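You operate a simulated robot arm through the tools that you are given. There is no shell and no other tool.

The job below is to be done with a simulated robot arm. You get a single attempt, and the scene is never put back.

Task
Store the blue-handled dish in the dry box with the blue-window cartridge fitted.
Fine: switch the fan off first; lid shut at the end.

It is judged by the outcome, as a careful person would: the job done as asked, and still so three seconds after it is handed in. It fails if anything else is knocked over, pushed out of place, dropped, spilled or broken. A push-on lid holds only when it is set on centred and level and pressed home; a screw cap is set on level and turned clockwise until tight.

Robot
A 7-joint arm with a two-finger parallel gripper, fixed in place. Base frame: the origin is on the floor under the middle of its stand, x ahead of it, y to its left, z up; the work surface is at about z = 0.912. Units: m, rad, N and s.
With the tool pointing down near the work surface it reaches from about 0.48 to 0.92 m from the base axis. Its first joint turns from -2.007 to 2.007 rad. Payload 3.91 kg.
The tool frame sits at the grasp point between the pads (the TCP): z along the fingers, y along the line on which they close. The tips reach 0.03 m beyond it. Largest opening 0.11 m; finger width 0.02, thickness 0.01; the body of the gripper, 0.048 by 0.112 m, starts 0.055 m behind the TCP.
Orientation is that of the tool frame in the base frame, as a unit quaternion [x, y, z, w]. With the fingers straight down and closing along the base's y, the tool's x points along the base's -x, its y along +y and its z along -z.

Tools
- The arm moves only by the tool play_rows. Its arguments are lists of equal length, an entry for each row: "translation": the shift along the tool's x, y, z in m, a list of three; "rotation": the turn, a rotation vector about the tool's x, y, z in rad, a list of three; "gripper": the opening in per cent of the stroke, from 0 (shut) to 100 (fully open). In form: {"translation": [[tx, ty, tz], ...], "rotation": [[ax, ay, az], ...], "gripper": [gripper, ...]}. A call has 1 to 20 rows; each row is the pose to reach, as a shift and turn from the pose commanded when the call began, along the tool's axes at that moment. A row lasts 0.2 s, in which the tool goes at most 0.05 m and 0.15 rad; a call with a longer step from one row to the next is refused whole, and so is a gripper value outside its range. A pose out of reach is approached as far as the arm can. The call stops where the force on the tool passes 40 N (or 10 N more than at its start, if that is more) or the arm is blocked; 0.2 s more then pass. Each finger travels about 0.153 m/s and halts on what it meets, pressing with about 26 N; the grip force reading is that of the motor and also rises with nothing between the fingers. The clock runs only during rows and for 0.2 s after the last one: add rows that repeat a pose to give the fingers time. It gives the time, the measured TCP pose, the force on the tool (base axes), the opening and the grip force at its end, in the units of the frame above (readings bear some noise), with the torque about the TCP (base axes, N m) and any sound that the robot's microphone picked up.
- Cameras (640 x 400 px; columns grow to the right, rows downward): "scene" is fixed at [0.2184, -0.4979, 1.5254]; the picture's right is [0.63, -0.78, 0.00], its down [-0.27, -0.22, -0.94] and it looks along [0.73, 0.59, -0.35] (base axes); focal length 237 px, centre (320, 200). "wrist" rides on the gripper at [0.072, 0.017, -0.103] in the tool frame; the picture's right is [-0.23, 0.97, 0.00], its down [-0.76, -0.18, -0.62] and it looks along [-0.61, -0.14, 0.78] (tool axes); focal length 222 px, centre (320, 200). There is no depth. A picture from a camera that has moved, and an enlarged one, comes with that camera's place and axes in the base frame and with its lens.
- camera(camera): a new picture of that camera. It takes no simulated time.
- move_column(by): slides the trunk up (or, below 0, down) by that many m; the arm rides with it, the base frame stays. It gives what a move gives, with no picture.
- zoom(camera, box): a new picture of the part [left, top, right, bottom] of that camera's present view, enlarged. It takes no simulated time.
- finish_job(): hands the job in; it is judged then, once.

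Places have to be worked out from the pictures, the camera data and where the tool is seen. Open the gripper and draw the arm clear of the work before you hand the job in, unless the task says otherwise.

The tools are called after "Emit:" by a JSON object that holds its "method" and its "body". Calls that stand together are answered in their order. play_rows: Moves the arm, as the interface text tells. Its arguments: {"type":"object","properties":{"translation":{"type":"array","items":{"type":"array","items":{"type":"number"}}},"rotation":{"type":"array","items":{"type":"array","items":{"type":"number"}}},"gripper":{"type":"array","items":{"type":"number"}}},"required":["translation","rotation","gripper"]} The other tools are called the same way: move_column (by) moves the trunk up or down; camera (camera) takes a picture; zoom (camera, box) takes an enlarged picture of a part of a camera's view; finish_job () hands the job in.

At the start:

```text
clock: 0.0
tool_pos: [0.6522, -0.1402, 1.5557]
tool_rot: [0.001, 1.0, 0.001, 0.001]
wrist_force: [0.8, -0.3, -0.2]
torque: [0.03, 0.0, -0.03]
gripper_width: 0.11
grip_force: 0.1
trunk travel left (down, up): [-0.8, 0.19]
```

scene: 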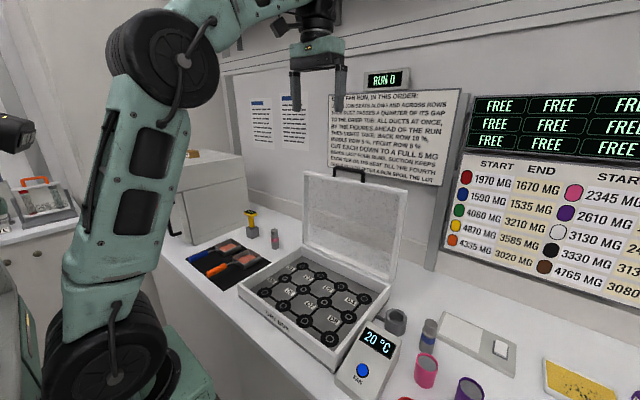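
wrist: 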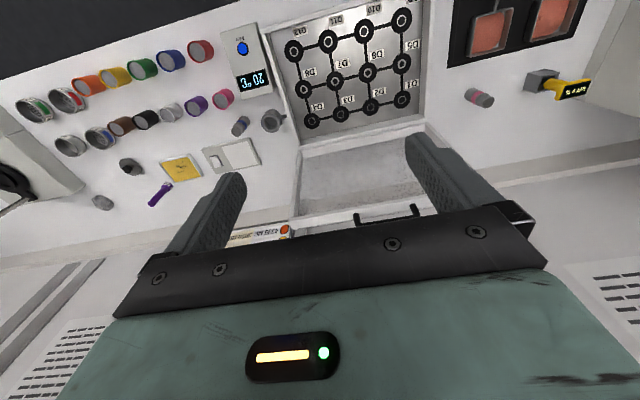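

The first views show a box with ducts, a lot of coloured rings, dishes on a black mat, and posters. I'll zoom in to read the signs and identify the objects before moving.

Emit:
{"method": "zoom", "body": {"camera": "scene", "box": [320, 60, 480, 190]}}

Emit:
{"method": "zoom", "body": {"camera": "scene", "box": [440, 80, 640, 300]}}

Emit:
{"method": "zoom", "body": {"camera": "scene", "box": [160, 200, 300, 300]}}

Emit:
{"method": "zoom", "body": {"camera": "scene", "box": [230, 240, 430, 400]}}

Emit:
{"method": "zoom", "body": {"camera": "scene", "box": [0, 100, 120, 280]}}

Emit:
{"method": "zoom", "body": {"camera": "scene", "box": [380, 300, 640, 400]}}

Emit:
{"method": "zoom", "body": {"camera": "wrist", "box": [0, 20, 300, 220]}}

Emit:
{"method": "zoom", "body": {"camera": "wrist", "box": [220, 0, 640, 220]}}

```text
3.08 times, centred on (400, 125) of scene
camera zoom: at [0.2184, -0.4979, 1.5254], right [0.63, -0.78, 0.0], down [-0.27, -0.22, -0.94], along [0.73, 0.59, -0.35], focal length 730 px, centre (74, 431)
```

zoom: 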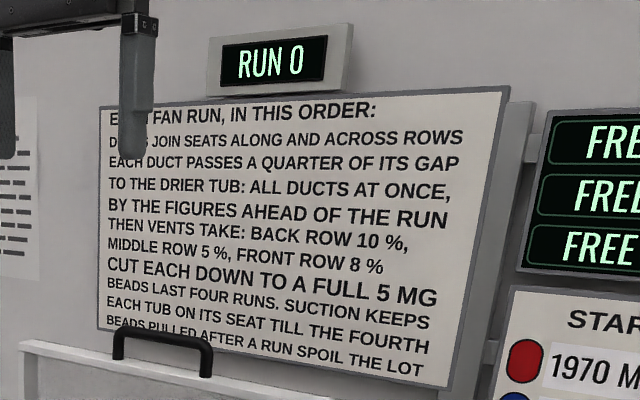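

```text
1.82 times, centred on (540, 190) of scene
camera zoom: at [0.2184, -0.4979, 1.5254], right [0.63, -0.78, 0.0], down [-0.27, -0.22, -0.94], along [0.73, 0.59, -0.35], focal length 431 px, centre (-80, 218)
```

zoom: 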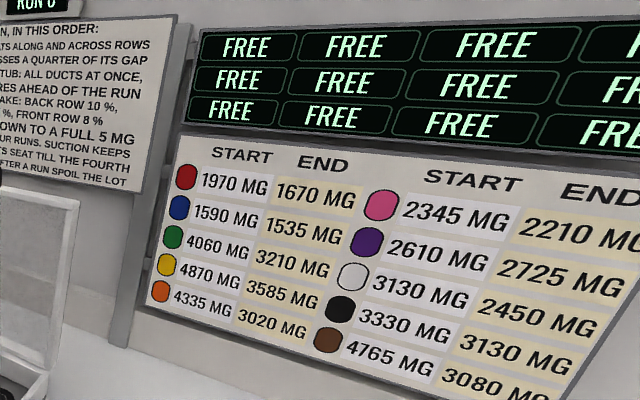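

```text
4.00 times, centred on (230, 250) of scene
camera zoom: at [0.2184, -0.4979, 1.5254], right [0.63, -0.78, 0.0], down [-0.27, -0.22, -0.94], along [0.73, 0.59, -0.35], focal length 949 px, centre (680, 0)
```

zoom: 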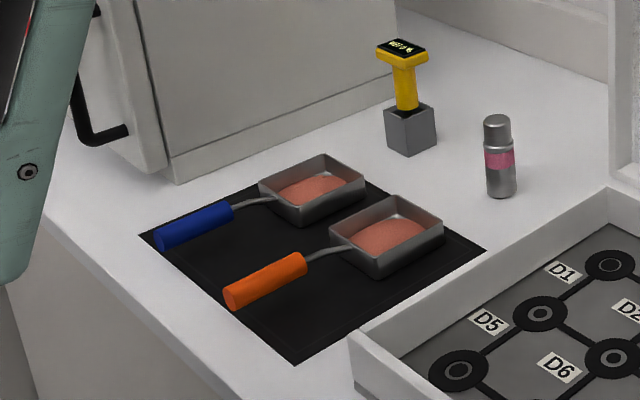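

```text
2.50 times, centred on (330, 320) of scene
camera zoom: at [0.2184, -0.4979, 1.5254], right [0.63, -0.78, 0.0], down [-0.27, -0.22, -0.94], along [0.73, 0.59, -0.35], focal length 593 px, centre (295, -100)
```

zoom: 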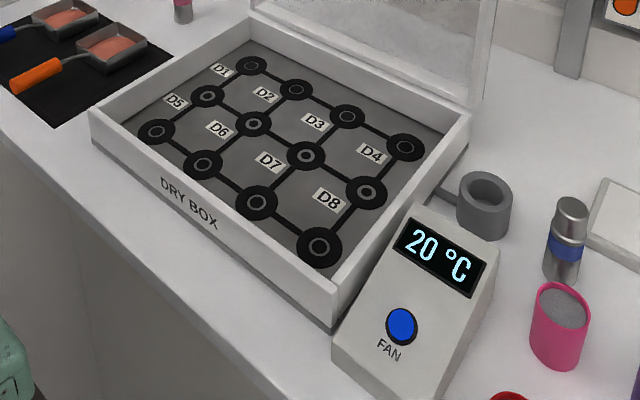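

```text
2.22 times, centred on (60, 190) of scene
camera zoom: at [0.2184, -0.4979, 1.5254], right [0.63, -0.78, 0.0], down [-0.27, -0.22, -0.94], along [0.73, 0.59, -0.35], focal length 527 px, centre (898, 222)
```

zoom: 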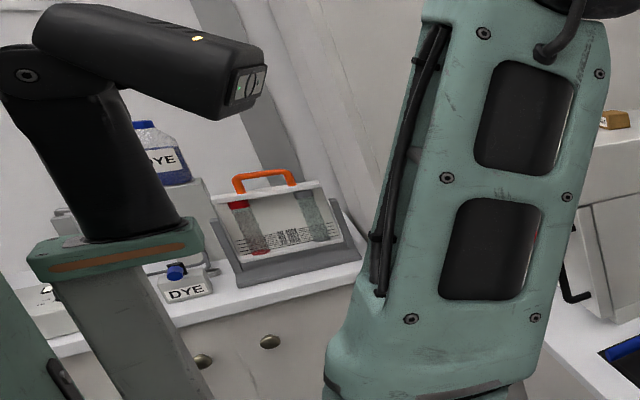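

```text
2.46 times, centred on (510, 350) of scene
camera zoom: at [0.2184, -0.4979, 1.5254], right [0.63, -0.78, 0.0], down [-0.27, -0.22, -0.94], along [0.73, 0.59, -0.35], focal length 584 px, centre (-148, -169)
```

zoom: 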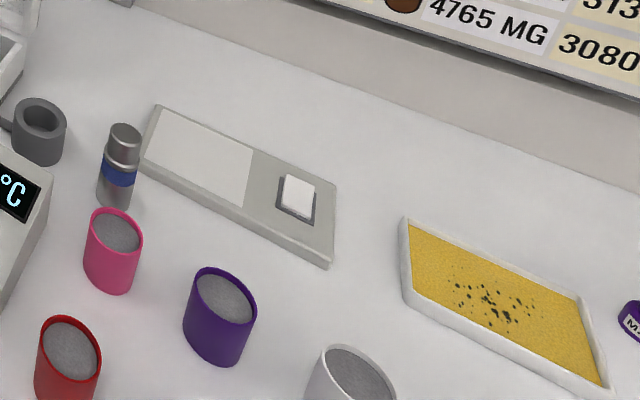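

```text
2.00 times, centred on (150, 120) of wrist
camera zoom: at [0.5799, -0.1222, 1.658], right [0.23, 0.97, 0.0], down [0.76, -0.18, 0.62], along [0.61, -0.14, -0.78], focal length 444 px, centre (660, 360)
```

zoom: 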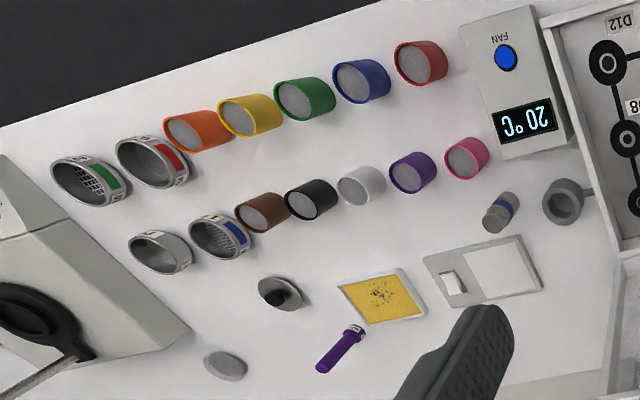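

```text
1.52 times, centred on (430, 110) of wrist
camera zoom: at [0.5799, -0.1222, 1.658], right [0.23, 0.97, 0.0], down [0.76, -0.18, 0.62], along [0.61, -0.14, -0.78], focal length 338 px, centre (152, 337)
```

zoom: 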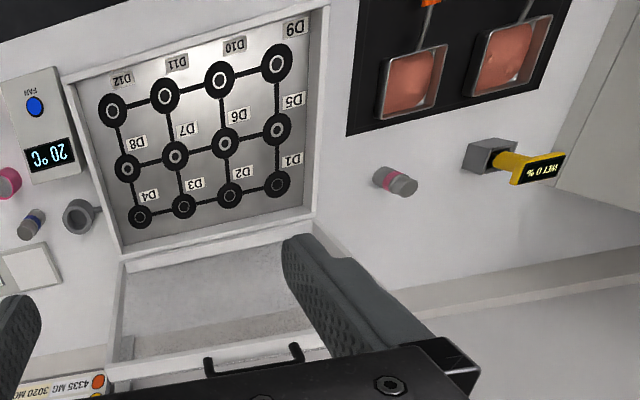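

The socket with a hose at the box's right side and the silver cylinder with a blue band look like the cartridge seat and blue-window cartridge, while a pink-banded one stands by the mat. I'll hold still for one row to listen for the fan, then look closer at the panel.

Emit:
{"method": "play_rows", "body": {"translation": [[0, 0, 0]], "rotation": [[0, 0, 0]], "gripper": [100]}}

Emit:
{"method": "zoom", "body": {"camera": "scene", "box": [330, 300, 450, 400]}}

Emit:
{"method": "zoom", "body": {"camera": "wrist", "box": [190, 10, 310, 180]}}

Emit:
{"method": "zoom", "body": {"camera": "wrist", "box": [0, 70, 140, 230]}}

Emit:
{"method": "zoom", "body": {"camera": "scene", "box": [230, 80, 310, 150]}}

```text
clock: 0.4
tool_pos: [0.6514, -0.1385, 1.5545]
tool_rot: [0.002, 1.0, 0.0, 0.001]
wrist_force: [-0.1, -0.1, -0.4]
torque: [0.0, -0.02, 0.01]
gripper_width: 0.1098
grip_force: 0.2
trunk travel left (down, up): [-0.8, 0.19]
```

```text
4.00 times, centred on (390, 350) of scene
camera zoom: at [0.2184, -0.4979, 1.5254], right [0.63, -0.78, 0.0], down [-0.27, -0.22, -0.94], along [0.73, 0.59, -0.35], focal length 949 px, centre (40, -400)
```

zoom: 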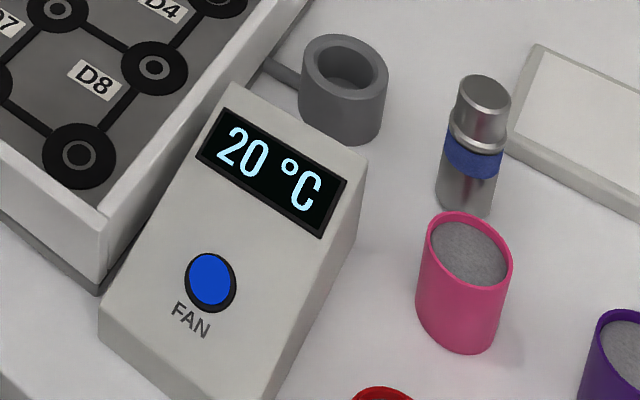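

```text
2.35 times, centred on (250, 95) of wrist
camera zoom: at [0.58, -0.1223, 1.658], right [0.23, 0.97, 0.0], down [0.76, -0.18, 0.62], along [0.61, -0.14, -0.78], focal length 523 px, centre (485, 447)
```

zoom: 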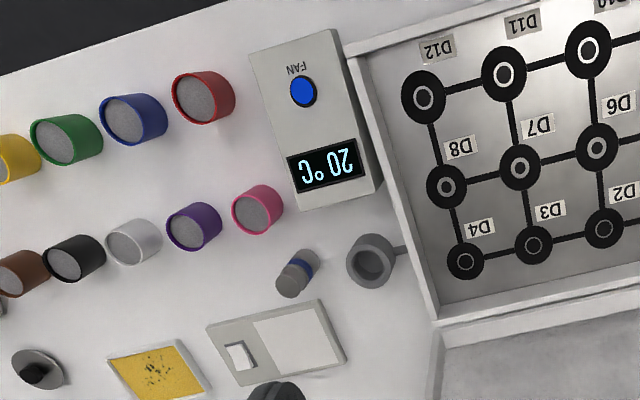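

```text
2.50 times, centred on (70, 150) of wrist
camera zoom: at [0.58, -0.1223, 1.658], right [0.23, 0.97, 0.0], down [0.76, -0.18, 0.62], along [0.61, -0.14, -0.78], focal length 555 px, centre (945, 325)
```

zoom: 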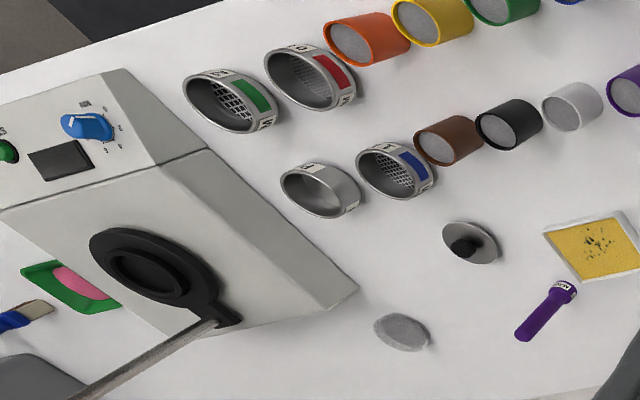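

```text
5.71 times, centred on (270, 115) of scene
camera zoom: at [0.2184, -0.4979, 1.5254], right [0.63, -0.78, 0.0], down [-0.27, -0.22, -0.94], along [0.73, 0.59, -0.35], focal length 1355 px, centre (606, 686)
```

zoom: 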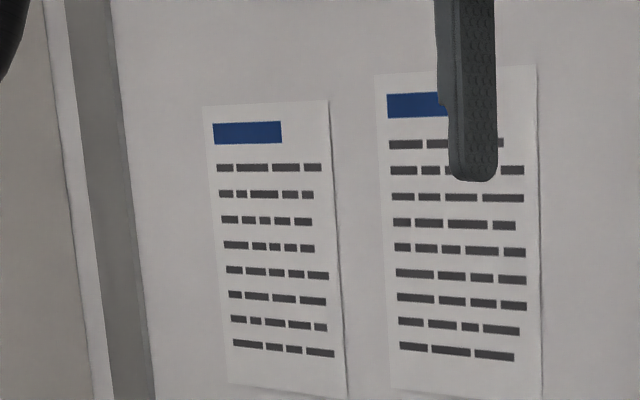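

No sound was picked up and the button's state isn't clear from here. I move the open gripper down towards the fan panel, well above everything, for a closer look and listen.

Emit:
{"method": "play_rows", "body": {"translation": [[0.016, -0.018, 0.038], [0.033, -0.035, 0.077], [0.05, -0.053, 0.115], [0.066, -0.07, 0.154], [0.083, -0.088, 0.192], [0.1, -0.105, 0.231], [0.116, -0.123, 0.269], [0.133, -0.14, 0.308], [0.15, -0.16, 0.346]], "rotation": [[0, 0, 0], [0, 0, 0], [0, 0, 0], [0, 0, 0], [0, 0, 0], [0, 0, 0], [0, 0, 0], [0, 0, 0], [0, 0, 0]], "gripper": [100, 100, 100, 100, 100, 100, 100, 100, 100]}}

Emit:
{"method": "camera", "body": {"camera": "wrist"}}

Emit:
{"method": "camera", "body": {"camera": "scene"}}

```text
clock: 2.4
tool_pos: [0.5013, -0.2981, 1.2069]
tool_rot: [0.001, 1.0, 0.0, 0.001]
wrist_force: [-0.1, 0.2, 0.6]
torque: [-0.01, 0.0, 0.04]
gripper_width: 0.1101
grip_force: 0.2
trunk travel left (down, up): [-0.8, 0.19]
```

```text
taken
camera wrist: at [0.4297, -0.2823, 1.3098], right [0.23, 0.97, 0.0], down [0.76, -0.18, 0.62], along [0.61, -0.14, -0.78], focal length 222 px, centre (320, 200)
```

wrist: 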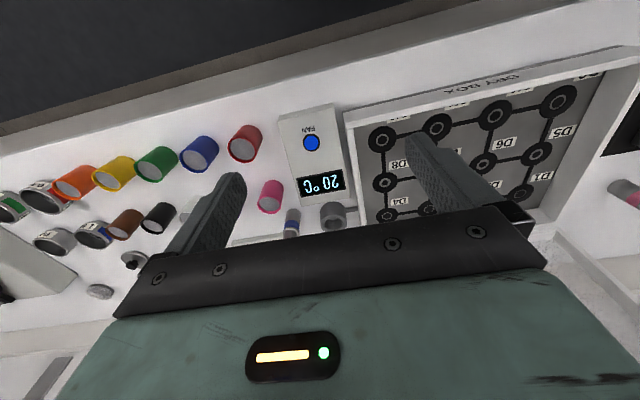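

```text
taken
```

scene: 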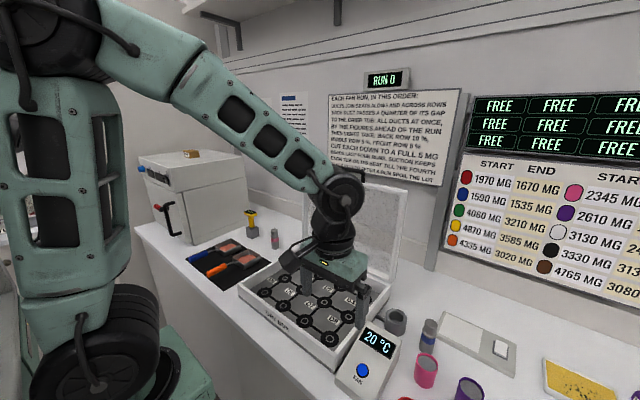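

Emit:
{"method": "zoom", "body": {"camera": "wrist", "box": [240, 90, 380, 250]}}

Emit:
{"method": "zoom", "body": {"camera": "wrist", "box": [0, 140, 180, 310]}}

Emit:
{"method": "zoom", "body": {"camera": "scene", "box": [110, 130, 290, 290]}}

Emit:
{"method": "zoom", "body": {"camera": "scene", "box": [230, 160, 420, 360]}}

```text
2.50 times, centred on (310, 170) of wrist
camera zoom: at [0.4297, -0.2823, 1.3098], right [0.23, 0.97, 0.0], down [0.76, -0.18, 0.62], along [0.61, -0.14, -0.78], focal length 555 px, centre (345, 275)
```

zoom: 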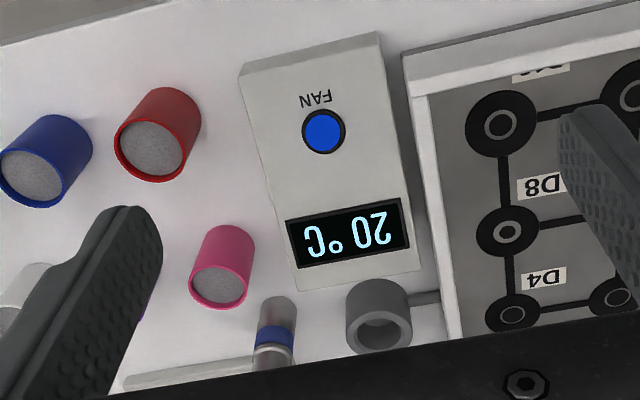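

```text
2.35 times, centred on (90, 225) of wrist
camera zoom: at [0.4297, -0.2823, 1.3098], right [0.23, 0.97, 0.0], down [0.76, -0.18, 0.62], along [0.61, -0.14, -0.78], focal length 523 px, centre (861, 141)
```

zoom: 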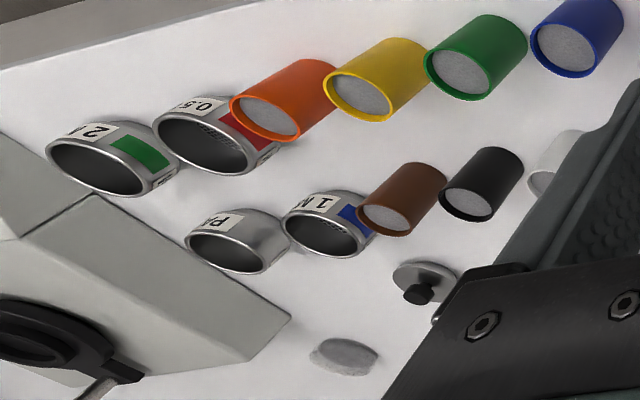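

```text
2.50 times, centred on (200, 210) of scene
camera zoom: at [0.2184, -0.4979, 1.5254], right [0.63, -0.78, 0.0], down [-0.27, -0.22, -0.94], along [0.73, 0.59, -0.35], focal length 593 px, centre (620, 175)
```

zoom: 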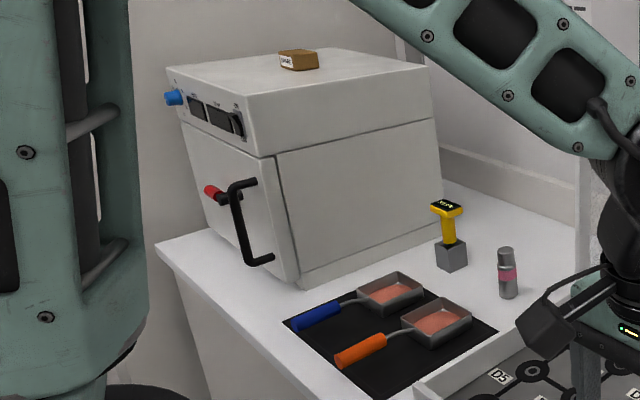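

```text
2.00 times, centred on (325, 260) of scene
camera zoom: at [0.2184, -0.4979, 1.5254], right [0.63, -0.78, 0.0], down [-0.27, -0.22, -0.94], along [0.73, 0.59, -0.35], focal length 474 px, centre (310, 80)
```

zoom: 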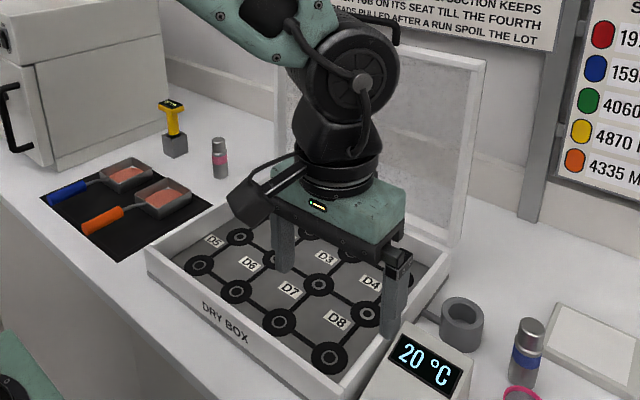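

The rings at right are labelled sieves, so the cartridges are the blue- and pink-window cylinders. I'll zoom harder on the fan button, the socket and the cartridge to judge state and shapes.

Emit:
{"method": "zoom", "body": {"camera": "scene", "box": [345, 355, 385, 385]}}

Emit:
{"method": "zoom", "body": {"camera": "wrist", "box": [290, 125, 335, 155]}}

Emit:
{"method": "zoom", "body": {"camera": "scene", "box": [380, 300, 450, 360]}}

Emit:
{"method": "zoom", "body": {"camera": "scene", "box": [190, 205, 290, 285]}}

```text
13.33 times, centred on (365, 370) of scene
camera zoom: at [0.2184, -0.4979, 1.5254], right [0.63, -0.78, 0.0], down [-0.27, -0.22, -0.94], along [0.73, 0.59, -0.35], focal length 3162 px, centre (-280, -2067)
```

zoom: 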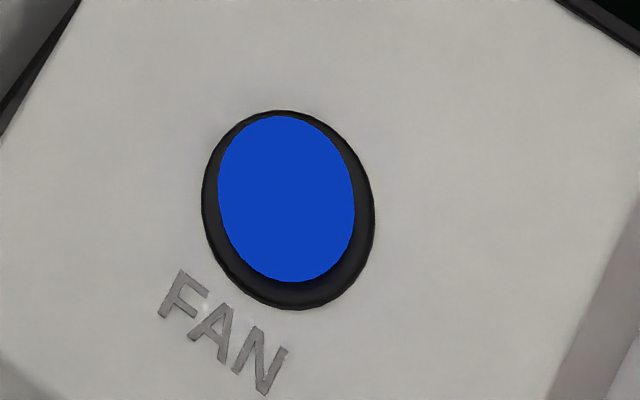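

```text
13.33 times, centred on (312, 140) of wrist
camera zoom: at [0.4297, -0.2823, 1.3098], right [0.23, 0.97, 0.0], down [0.76, -0.18, 0.62], along [0.61, -0.14, -0.78], focal length 2962 px, centre (420, 1000)
```

zoom: 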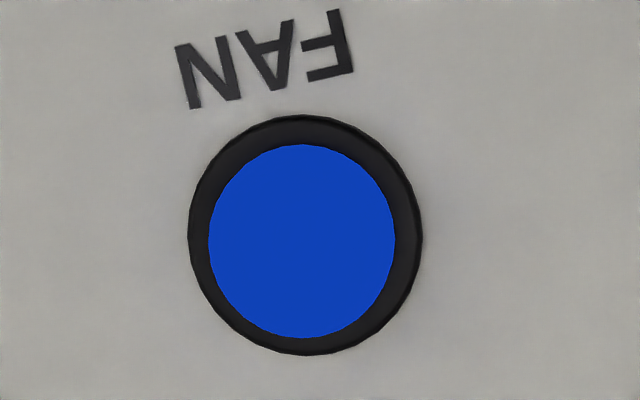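

```text
6.67 times, centred on (415, 330) of scene
camera zoom: at [0.2184, -0.4979, 1.5254], right [0.63, -0.78, 0.0], down [-0.27, -0.22, -0.94], along [0.73, 0.59, -0.35], focal length 1581 px, centre (-313, -667)
```

zoom: 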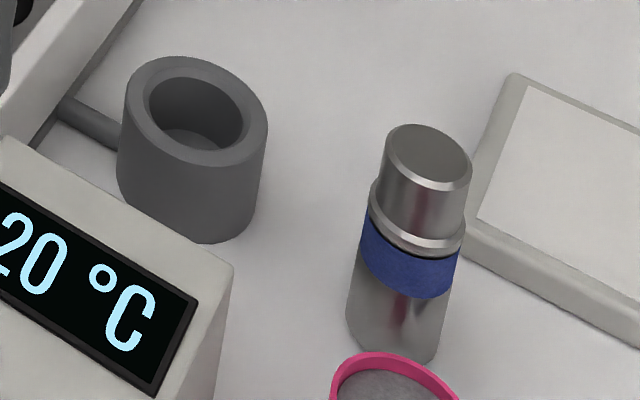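

```text
5.00 times, centred on (240, 245) of scene
camera zoom: at [0.2184, -0.4979, 1.5254], right [0.63, -0.78, 0.0], down [-0.27, -0.22, -0.94], along [0.73, 0.59, -0.35], focal length 1186 px, centre (720, -25)
```

zoom: 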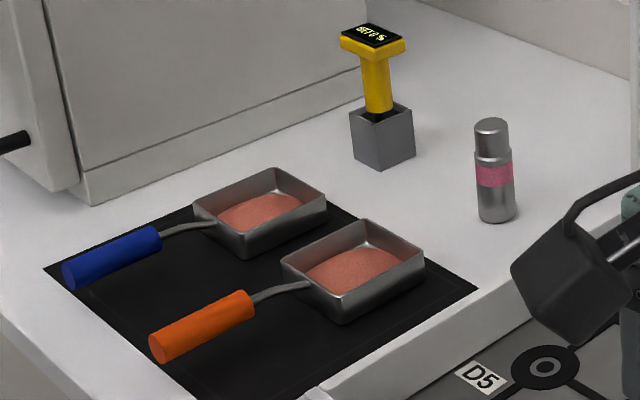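

The button looks lit-blue and stands proud at about (0.582, -0.334, 0.951) on a panel sloping roughly 20°. I close the fingers, tilt to match the panel's normal and stop about 5 cm short of the button.

Emit:
{"method": "play_rows", "body": {"translation": [[-0.01, -0.007, 0.036], [-0.02, -0.014, 0.072], [-0.031, -0.021, 0.109], [-0.042, -0.028, 0.145], [-0.053, -0.035, 0.182], [-0.053, -0.035, 0.182]], "rotation": [[0, -0.07, 0], [0, -0.14, 0], [0, -0.21, 0], [0, -0.28, 0], [0, -0.349, 0], [0, -0.349, 0]], "gripper": [60, 20, 0, 0, 0, 0]}}

Emit:
{"method": "camera", "body": {"camera": "wrist"}}

Emit:
{"method": "zoom", "body": {"camera": "scene", "box": [310, 280, 450, 400]}}

```text
clock: 3.8
tool_pos: [0.5538, -0.3352, 1.0271]
tool_rot: [0.003, 0.985, 0.0, 0.175]
wrist_force: [0.6, -0.2, -0.1]
torque: [0.0, -0.02, 0.03]
gripper_width: 0.0001
grip_force: 25.4
trunk travel left (down, up): [-0.8, 0.19]
```

```text
taken
camera wrist: at [0.4512, -0.3175, 1.0986], right [0.22, 0.97, 0.08], down [0.5, -0.18, 0.85], along [0.84, -0.14, -0.53], focal length 222 px, centre (320, 200)
```

wrist: 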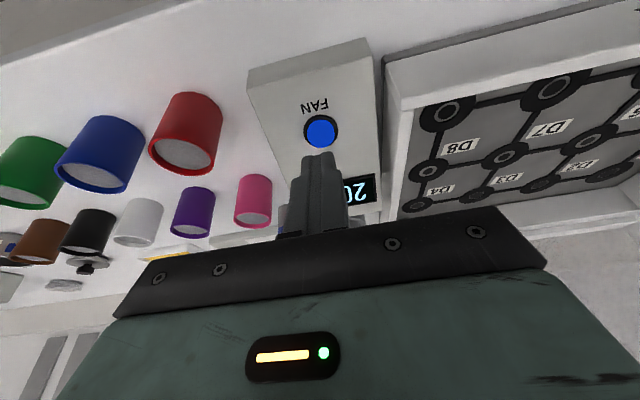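

```text
3.33 times, centred on (380, 340) of scene
camera zoom: at [0.2184, -0.4979, 1.5254], right [0.63, -0.78, 0.0], down [-0.27, -0.22, -0.94], along [0.73, 0.59, -0.35], focal length 790 px, centre (120, -267)
```

zoom: 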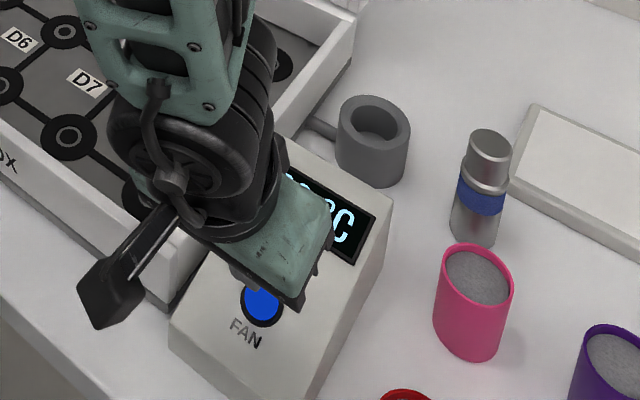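

The fingertips line up with the button in the wrist view. I advance along the tool axis to just short of contact, then in small steps.

Emit:
{"method": "play_rows", "body": {"translation": [[0, 0, 0.02], [0, 0, 0.038], [0, 0, 0.044], [0, 0, 0.046], [0, 0, 0.048], [0, 0, 0.05]], "rotation": [[0, 0, 0], [0, 0, 0], [0, 0, 0], [0, 0, 0], [0, 0, 0], [0, 0, 0]], "gripper": [0, 0, 0, 0, 0, 0]}}

Emit:
{"method": "zoom", "body": {"camera": "wrist", "box": [240, 90, 400, 220]}}

```text
clock: 5.2
tool_pos: [0.5729, -0.3332, 0.9798]
tool_rot: [0.001, 0.985, 0.0, 0.175]
wrist_force: [-0.3, -0.5, 0.2]
torque: [0.02, -0.01, -0.04]
gripper_width: 0.0
grip_force: 25.9
trunk travel left (down, up): [-0.8, 0.19]
```

```text
3.08 times, centred on (320, 155) of wrist
camera zoom: at [0.4696, -0.3167, 1.0519], right [0.22, 0.97, 0.08], down [0.5, -0.18, 0.85], along [0.84, -0.14, -0.53], focal length 684 px, centre (320, 338)
```

zoom: 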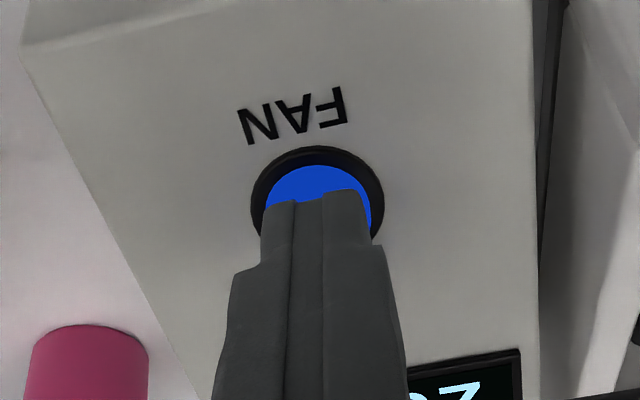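

No contact force yet and the tips are right over the button. I press on in 1 mm steps.

Emit:
{"method": "play_rows", "body": {"translation": [[0, 0, 0.001], [0, 0, 0.002], [0, 0, 0.003], [0, 0, 0.004]], "rotation": [[0, 0, 0], [0, 0, 0], [0, 0, 0], [0, 0, 0]], "gripper": [0, 0, 0, 0]}}

Emit:
{"method": "zoom", "body": {"camera": "wrist", "box": [240, 90, 400, 220]}}

```text
clock: 6.2
tool_pos: [0.5737, -0.3343, 0.975]
tool_rot: [0.002, 0.985, 0.0, 0.174]
wrist_force: [-2.0, -1.6, 2.3]
torque: [0.02, 0.06, -0.03]
gripper_width: 0.0
grip_force: 25.8
trunk travel left (down, up): [-0.8, 0.19]
heard: click
```

```text
3.08 times, centred on (320, 155) of wrist
camera zoom: at [0.4707, -0.3167, 1.0482], right [0.22, 0.97, 0.08], down [0.5, -0.18, 0.85], along [0.84, -0.14, -0.53], focal length 684 px, centre (320, 338)
```

zoom: 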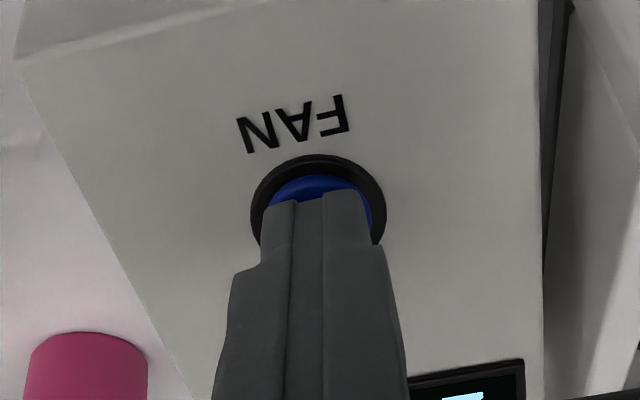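

A click was heard and the button's glow has gone dim (it was lit before), which fits the fan now being off. I back off along the tool axis and check the button.

Emit:
{"method": "play_rows", "body": {"translation": [[0, 0, -0.02], [0, 0, -0.06], [0, 0, -0.1]], "rotation": [[0, 0, 0], [0, 0, 0], [0, 0, 0]], "gripper": [0, 0, 0]}}

Emit:
{"method": "zoom", "body": {"camera": "wrist", "box": [240, 90, 400, 220]}}

Emit:
{"method": "camera", "body": {"camera": "scene"}}

```text
clock: 7.0
tool_pos: [0.5389, -0.3323, 1.0697]
tool_rot: [0.002, 0.985, 0.0, 0.174]
wrist_force: [0.8, 0.2, -1.5]
torque: [0.03, 0.04, 0.0]
gripper_width: 0.0
grip_force: 26.3
trunk travel left (down, up): [-0.8, 0.19]
```

```text
3.08 times, centred on (320, 155) of wrist
camera zoom: at [0.4369, -0.3154, 1.1428], right [0.22, 0.97, 0.08], down [0.5, -0.18, 0.85], along [0.84, -0.14, -0.53], focal length 684 px, centre (320, 338)
```

zoom: 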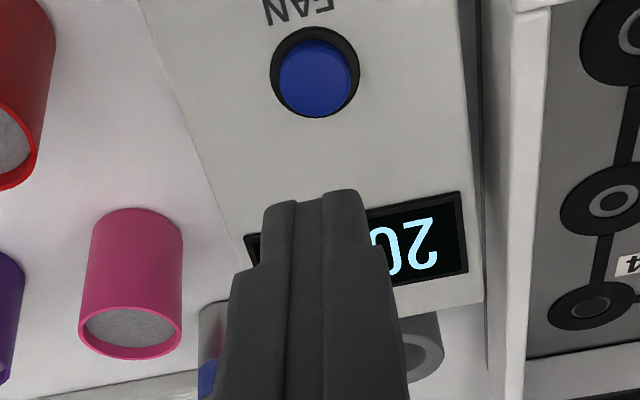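

```text
taken
```

scene: 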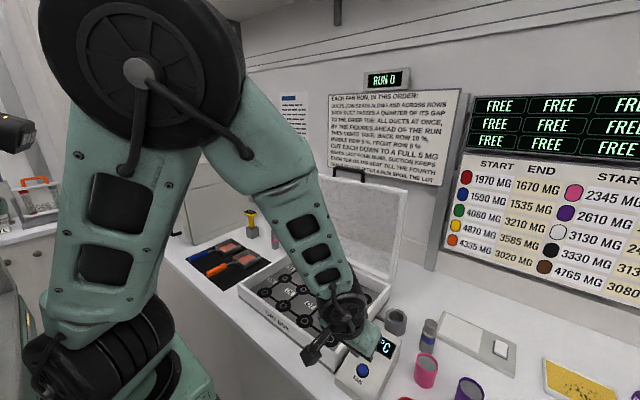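

The button now reads as an unlit, shaded blue and the run counter is unchanged, so the fan is off. Next I straighten the tool and move above the blue-window cartridge (about (0.76, -0.43)), opening the fingers, to localise it and the socket.

Emit:
{"method": "play_rows", "body": {"translation": [[-0.02, 0, -0.03], [-0.06, -0.02, -0.03], [-0.1, -0.04, -0.02], [-0.145, -0.06, -0.01], [-0.19, -0.08, 0.0], [-0.235, -0.098, 0.0], [-0.235, -0.098, 0.0]], "rotation": [[0, 0.058, 0], [0, 0.116, 0], [0, 0.174, 0], [0, 0.232, 0], [0, 0.29, 0], [0, 0.349, 0], [0, 0.349, 0]], "gripper": [0, 0, 0, 30, 60, 100, 100]}}

Emit:
{"method": "camera", "body": {"camera": "wrist"}}

Emit:
{"method": "camera", "body": {"camera": "scene"}}

```text
refused: row 4 steps farther than a row can; nothing moved
```

```text
taken
camera wrist: at [0.4369, -0.3154, 1.1428], right [0.22, 0.97, 0.08], down [0.5, -0.18, 0.85], along [0.84, -0.14, -0.53], focal length 222 px, centre (320, 200)
```

wrist: 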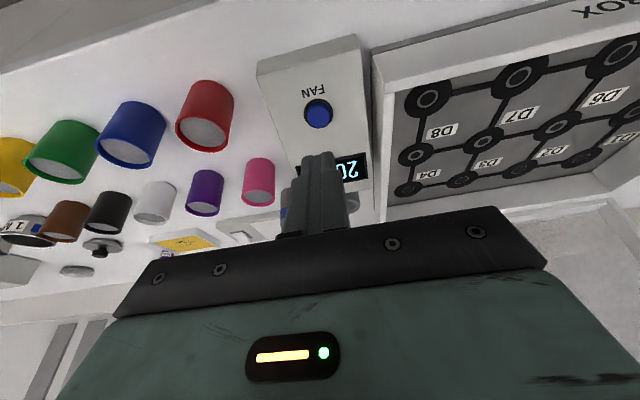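

```text
taken
```

scene: 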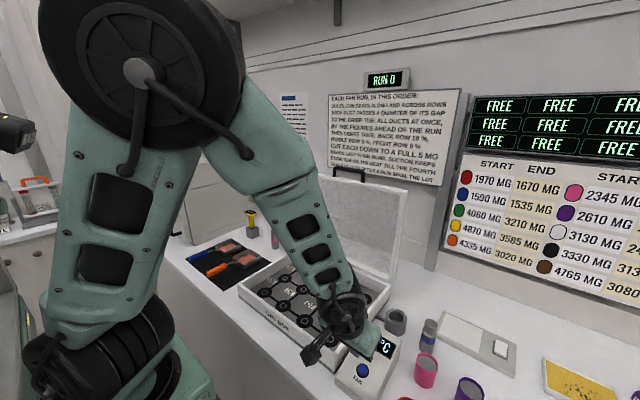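

One row was over the step limit, so nothing moved. I resend the same path with smaller steps.

Emit:
{"method": "play_rows", "body": {"translation": [[-0.02, 0, -0.03], [-0.05, -0.015, -0.03], [-0.08, -0.03, -0.03], [-0.11, -0.045, -0.02], [-0.14, -0.06, -0.015], [-0.17, -0.072, -0.01], [-0.205, -0.086, -0.005], [-0.235, -0.098, 0.0], [-0.235, -0.098, 0.0]], "rotation": [[0, 0.04, 0], [0, 0.09, 0], [0, 0.14, 0], [0, 0.18, 0], [0, 0.23, 0], [0, 0.27, 0], [0, 0.31, 0], [0, 0.349, 0], [0, 0.349, 0]], "gripper": [0, 0, 0, 0, 20, 50, 80, 100, 100]}}

Emit:
{"method": "camera", "body": {"camera": "wrist"}}

Emit:
{"method": "camera", "body": {"camera": "scene"}}

```text
clock: 9.0
tool_pos: [0.7599, -0.4333, 1.1518]
tool_rot: [0.002, 1.0, 0.0, 0.0]
wrist_force: [-0.7, 0.2, 0.1]
torque: [0.04, 0.02, -0.02]
gripper_width: 0.1103
grip_force: 0.1
trunk travel left (down, up): [-0.8, 0.19]
```

```text
taken
camera wrist: at [0.6888, -0.4164, 1.2541], right [0.23, 0.97, 0.0], down [0.76, -0.18, 0.62], along [0.61, -0.14, -0.78], focal length 222 px, centre (320, 200)
```

wrist: 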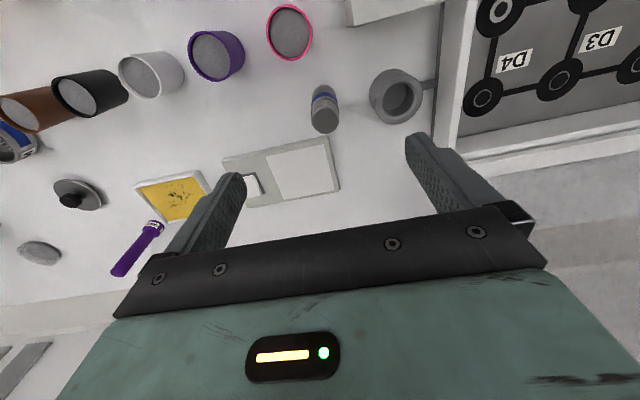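

```text
taken
```

scene: 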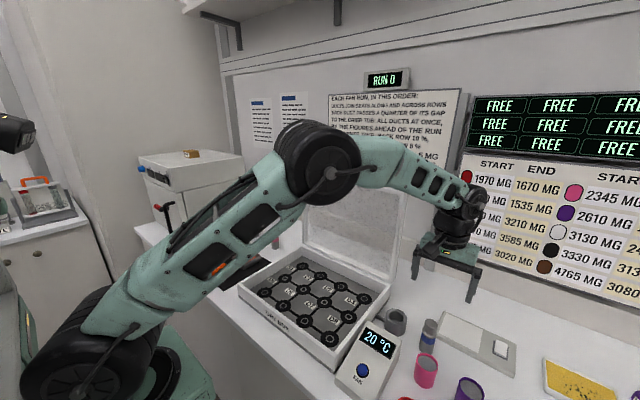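

Emit:
{"method": "zoom", "body": {"camera": "wrist", "box": [290, 50, 450, 150]}}

Emit:
{"method": "zoom", "body": {"camera": "scene", "box": [380, 295, 460, 355]}}

```text
4.00 times, centred on (370, 100) of wrist
camera zoom: at [0.6888, -0.4164, 1.2541], right [0.23, 0.97, 0.0], down [0.76, -0.18, 0.62], along [0.61, -0.14, -0.78], focal length 888 px, centre (120, 600)
```

zoom: 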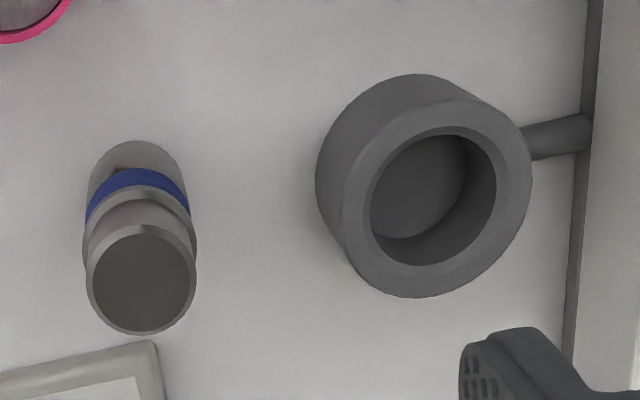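

```text
6.67 times, centred on (420, 325) of scene
camera zoom: at [0.2184, -0.4979, 1.5254], right [0.63, -0.78, 0.0], down [-0.27, -0.22, -0.94], along [0.73, 0.59, -0.35], focal length 1581 px, centre (-347, -633)
```

zoom: 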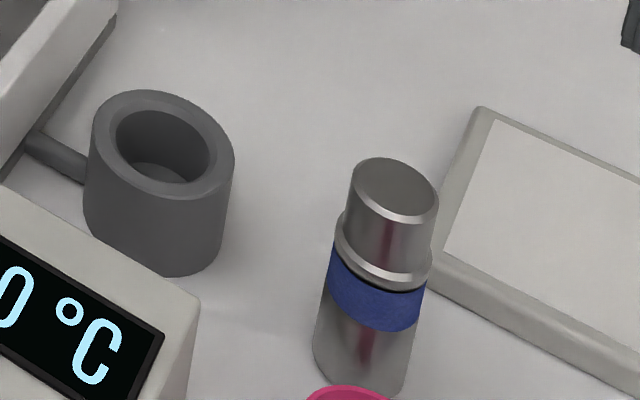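

The top of the blue-window cartridge is at about (0.773, -0.429, 1.00), neck ~29 mm wide; the socket's bore is centred near (0.789, -0.334) with its rim at z≈0.943. I centre over the cartridge and descend to just above its top to check alignment.

Emit:
{"method": "play_rows", "body": {"translation": [[-0.006, 0.002, 0.03], [-0.013, 0.0043, 0.06], [-0.013, 0.0043, 0.09], [-0.013, 0.0043, 0.1], [-0.013, 0.0043, 0.1]], "rotation": [[0, 0, 0], [0, 0, 0], [0, 0, 0], [0, 0, 0], [0, 0, 0]], "gripper": [100, 100, 100, 100, 100]}}

Emit:
{"method": "camera", "body": {"camera": "wrist"}}

Emit:
{"method": "zoom", "body": {"camera": "scene", "box": [370, 250, 490, 360]}}

```text
clock: 10.2
tool_pos: [0.772, -0.4279, 1.0492]
tool_rot: [0.001, 1.0, 0.001, 0.001]
wrist_force: [0.3, -0.2, 1.2]
torque: [0.05, 0.01, 0.02]
gripper_width: 0.1102
grip_force: 0.0
trunk travel left (down, up): [-0.8, 0.19]
```

```text
taken
camera wrist: at [0.7002, -0.4105, 1.1529], right [0.23, 0.97, 0.0], down [0.76, -0.18, 0.62], along [0.61, -0.14, -0.78], focal length 222 px, centre (320, 200)
```

wrist: 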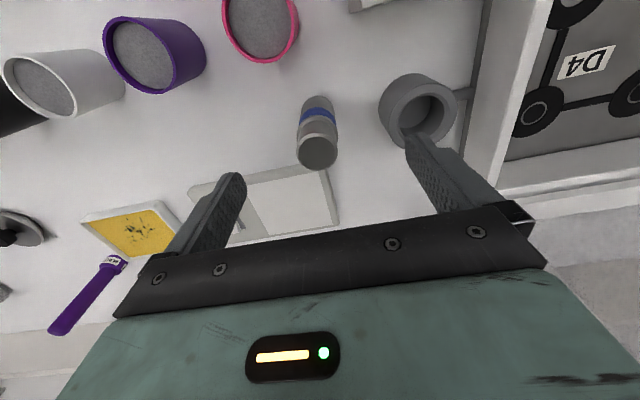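

```text
3.64 times, centred on (430, 305) of scene
camera zoom: at [0.2184, -0.4979, 1.5254], right [0.63, -0.78, 0.0], down [-0.27, -0.22, -0.94], along [0.73, 0.59, -0.35], focal length 862 px, centre (-80, -182)
```

zoom: 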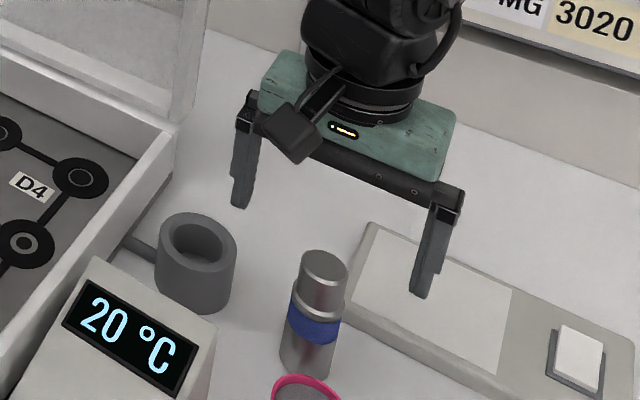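

Emit:
{"method": "zoom", "body": {"camera": "wrist", "box": [270, 80, 370, 180]}}

```text
4.00 times, centred on (320, 130) of wrist
camera zoom: at [0.7002, -0.4105, 1.1529], right [0.23, 0.97, 0.0], down [0.76, -0.18, 0.62], along [0.61, -0.14, -0.78], focal length 888 px, centre (320, 480)
```

zoom: 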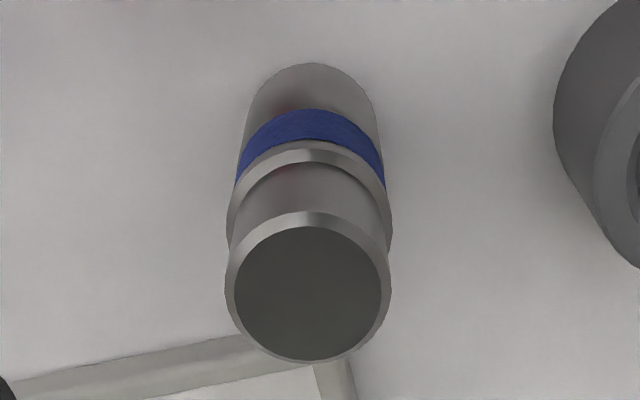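

The cartridge top is centred apart from about 2 mm in y. I correct, descend so the tips sit just above the collar, and close on the neck.

Emit:
{"method": "play_rows", "body": {"translation": [[0, -0.002, 0.015], [0, -0.002, 0.03], [0, -0.002, 0.047], [0, -0.002, 0.047]], "rotation": [[0, 0, 0], [0, 0, 0], [0, 0, 0], [0, 0, 0]], "gripper": [100, 100, 100, 100]}}

Emit:
{"method": "zoom", "body": {"camera": "scene", "box": [380, 260, 480, 360]}}

Emit:
{"method": "camera", "body": {"camera": "wrist"}}

```text
clock: 11.2
tool_pos: [0.7747, -0.4299, 1.0038]
tool_rot: [0.001, 1.0, 0.0, 0.001]
wrist_force: [-0.4, 0.0, 0.1]
torque: [0.03, 0.0, 0.0]
gripper_width: 0.1097
grip_force: 0.0
trunk travel left (down, up): [-0.8, 0.19]
```

```text
4.00 times, centred on (430, 310) of scene
camera zoom: at [0.2184, -0.4979, 1.5254], right [0.63, -0.78, 0.0], down [-0.27, -0.22, -0.94], along [0.73, 0.59, -0.35], focal length 949 px, centre (-120, -240)
```

zoom: 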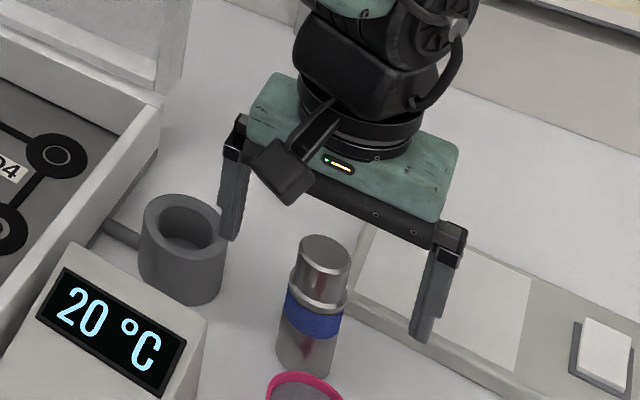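

```text
taken
camera wrist: at [0.702, -0.4131, 1.1069], right [0.23, 0.97, 0.0], down [0.76, -0.18, 0.62], along [0.61, -0.14, -0.78], focal length 222 px, centre (320, 200)
```

wrist: 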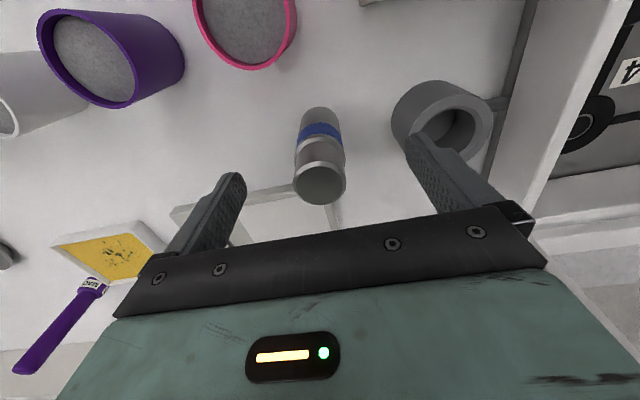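

The cartridge top sits right at the grasp point between the fingers. I close on the neck.

Emit:
{"method": "play_rows", "body": {"translation": [[0, 0, 0], [0, 0, 0], [0, 0, 0], [0, 0, 0], [0, 0, 0]], "rotation": [[0, 0, 0], [0, 0, 0], [0, 0, 0], [0, 0, 0], [0, 0, 0]], "gripper": [60, 35, 30, 20, 10]}}

Emit:
{"method": "zoom", "body": {"camera": "scene", "box": [380, 260, 480, 360]}}

Emit:
{"method": "camera", "body": {"camera": "wrist"}}

```text
clock: 12.4
tool_pos: [0.7736, -0.4306, 1.005]
tool_rot: [0.001, 1.0, 0.0, 0.001]
wrist_force: [0.0, -0.2, 0.1]
torque: [-0.03, 0.02, 0.0]
gripper_width: 0.032
grip_force: 26.3
trunk travel left (down, up): [-0.8, 0.19]
```

```text
4.00 times, centred on (430, 310) of scene
camera zoom: at [0.2184, -0.4979, 1.5254], right [0.63, -0.78, 0.0], down [-0.27, -0.22, -0.94], along [0.73, 0.59, -0.35], focal length 949 px, centre (-120, -240)
```

zoom: 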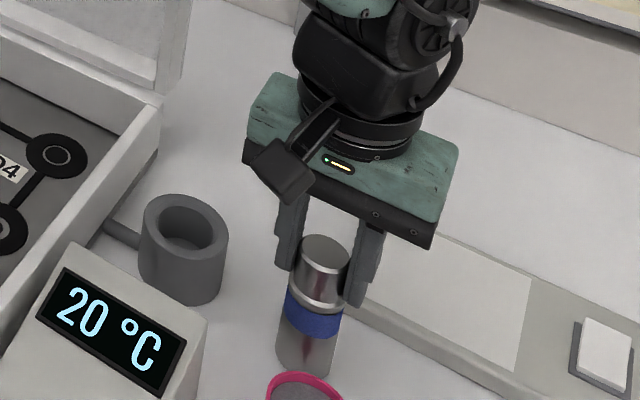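

```text
taken
camera wrist: at [0.702, -0.4131, 1.1071], right [0.23, 0.97, 0.0], down [0.76, -0.18, 0.62], along [0.61, -0.14, -0.78], focal length 222 px, centre (320, 200)
```

wrist: 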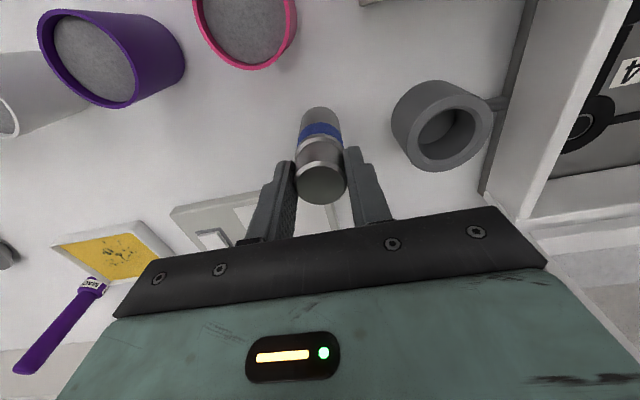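

The grip reads 32 mm on the neck with full force. I lift straight up 7 cm and look at the socket again.

Emit:
{"method": "play_rows", "body": {"translation": [[0, 0, -0.01], [0, 0, -0.03], [0, 0, -0.055], [0, 0, -0.075], [0, 0, -0.075]], "rotation": [[0, 0, 0], [0, 0, 0], [0, 0, 0], [0, 0, 0], [0, 0, 0]], "gripper": [10, 10, 10, 10, 10]}}

Emit:
{"method": "camera", "body": {"camera": "wrist"}}

Emit:
{"method": "zoom", "body": {"camera": "wrist", "box": [300, 40, 460, 200]}}

Emit:
{"method": "zoom", "body": {"camera": "scene", "box": [380, 260, 480, 360]}}

```text
clock: 13.6
tool_pos: [0.7728, -0.4304, 1.0783]
tool_rot: [0.001, 1.0, 0.0, 0.001]
wrist_force: [0.2, -0.2, -1.4]
torque: [0.02, -0.02, -0.04]
gripper_width: 0.0316
grip_force: 25.8
trunk travel left (down, up): [-0.8, 0.19]
```

```text
taken
camera wrist: at [0.7008, -0.4136, 1.1819], right [0.23, 0.97, 0.0], down [0.76, -0.18, 0.62], along [0.61, -0.14, -0.78], focal length 222 px, centre (320, 200)
```

wrist: 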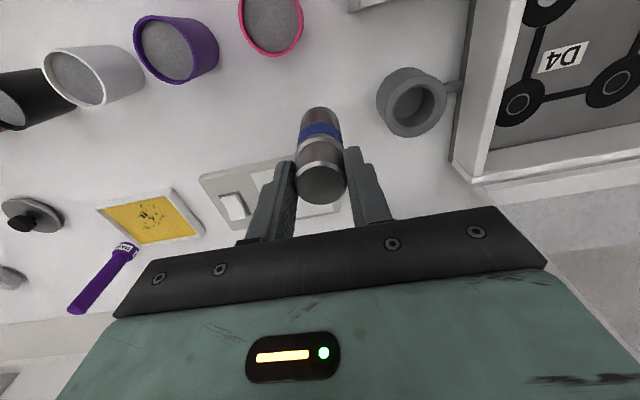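

```text
2.50 times, centred on (380, 120) of wrist
camera zoom: at [0.7008, -0.4136, 1.1819], right [0.23, 0.97, 0.0], down [0.76, -0.18, 0.62], along [0.61, -0.14, -0.78], focal length 555 px, centre (170, 400)
```

zoom: 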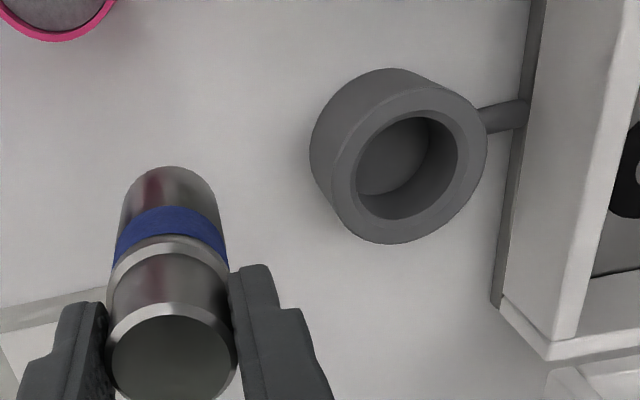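

```text
4.00 times, centred on (430, 310) of scene
camera zoom: at [0.2184, -0.4979, 1.5254], right [0.63, -0.78, 0.0], down [-0.27, -0.22, -0.94], along [0.73, 0.59, -0.35], focal length 949 px, centre (-120, -240)
```

zoom: 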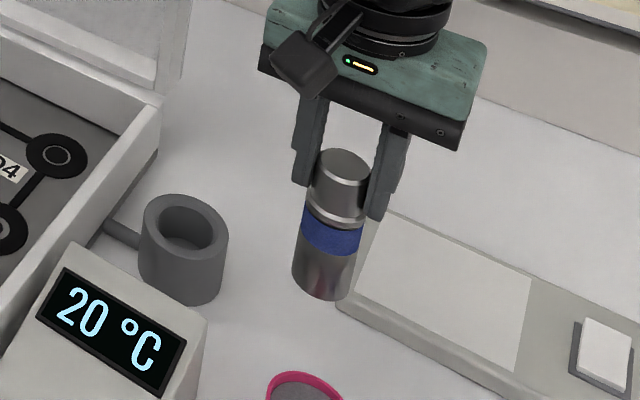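

The cartridge hangs upright, and the socket bore re-measures at (0.789, -0.3335). I move over it at this height.

Emit:
{"method": "play_rows", "body": {"translation": [[-0.005, 0.03, 0], [-0.01, 0.06, 0], [-0.0161, 0.09, 0], [-0.0161, 0.0971, 0], [-0.0161, 0.0971, 0]], "rotation": [[0, 0, 0], [0, 0, 0], [0, 0, 0], [0, 0, 0], [0, 0, 0]], "gripper": [10, 10, 10, 10, 10]}}

Emit:
{"method": "camera", "body": {"camera": "wrist"}}

Emit:
{"method": "zoom", "body": {"camera": "wrist", "box": [240, 60, 400, 220]}}

Emit:
{"method": "zoom", "body": {"camera": "scene", "box": [350, 260, 450, 360]}}

```text
clock: 14.8
tool_pos: [0.7886, -0.3326, 1.079]
tool_rot: [0.001, 1.0, -0.001, 0.001]
wrist_force: [0.2, 0.2, -1.3]
torque: [-0.01, -0.01, 0.0]
gripper_width: 0.0319
grip_force: 25.7
trunk travel left (down, up): [-0.8, 0.19]
```

```text
taken
camera wrist: at [0.7169, -0.3156, 1.1826], right [0.23, 0.97, 0.0], down [0.76, -0.18, 0.62], along [0.61, -0.14, -0.78], focal length 222 px, centre (320, 200)
```

wrist: 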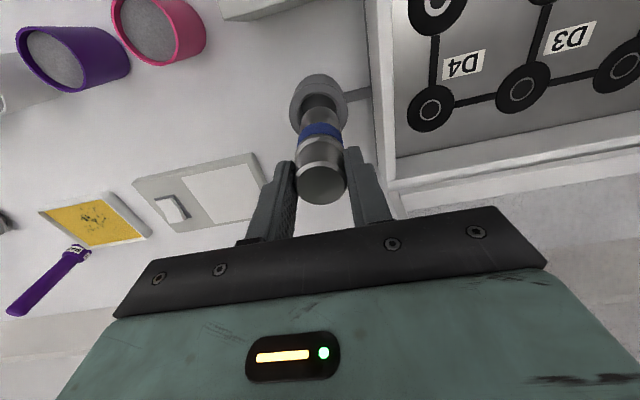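

```text
2.50 times, centred on (320, 140) of wrist
camera zoom: at [0.7169, -0.3156, 1.1826], right [0.23, 0.97, 0.0], down [0.76, -0.18, 0.62], along [0.61, -0.14, -0.78], focal length 555 px, centre (320, 350)
```

zoom: 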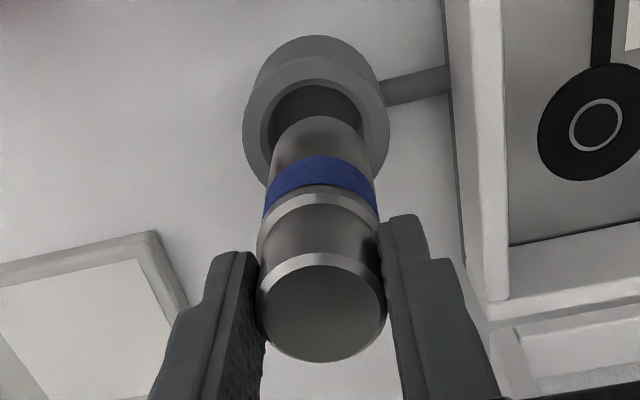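

```text
4.00 times, centred on (400, 310) of scene
camera zoom: at [0.2184, -0.4979, 1.5254], right [0.63, -0.78, 0.0], down [-0.27, -0.22, -0.94], along [0.73, 0.59, -0.35], focal length 949 px, centre (0, -240)
```

zoom: 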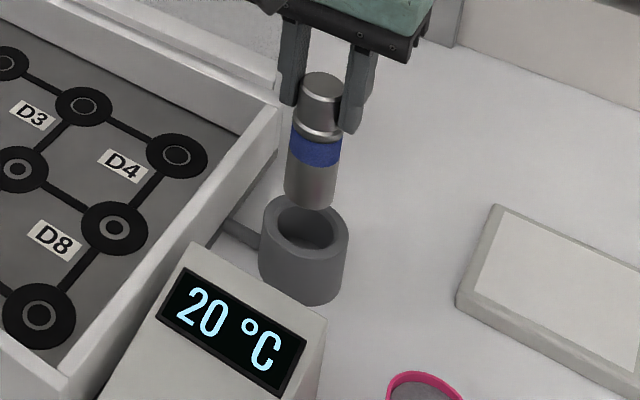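

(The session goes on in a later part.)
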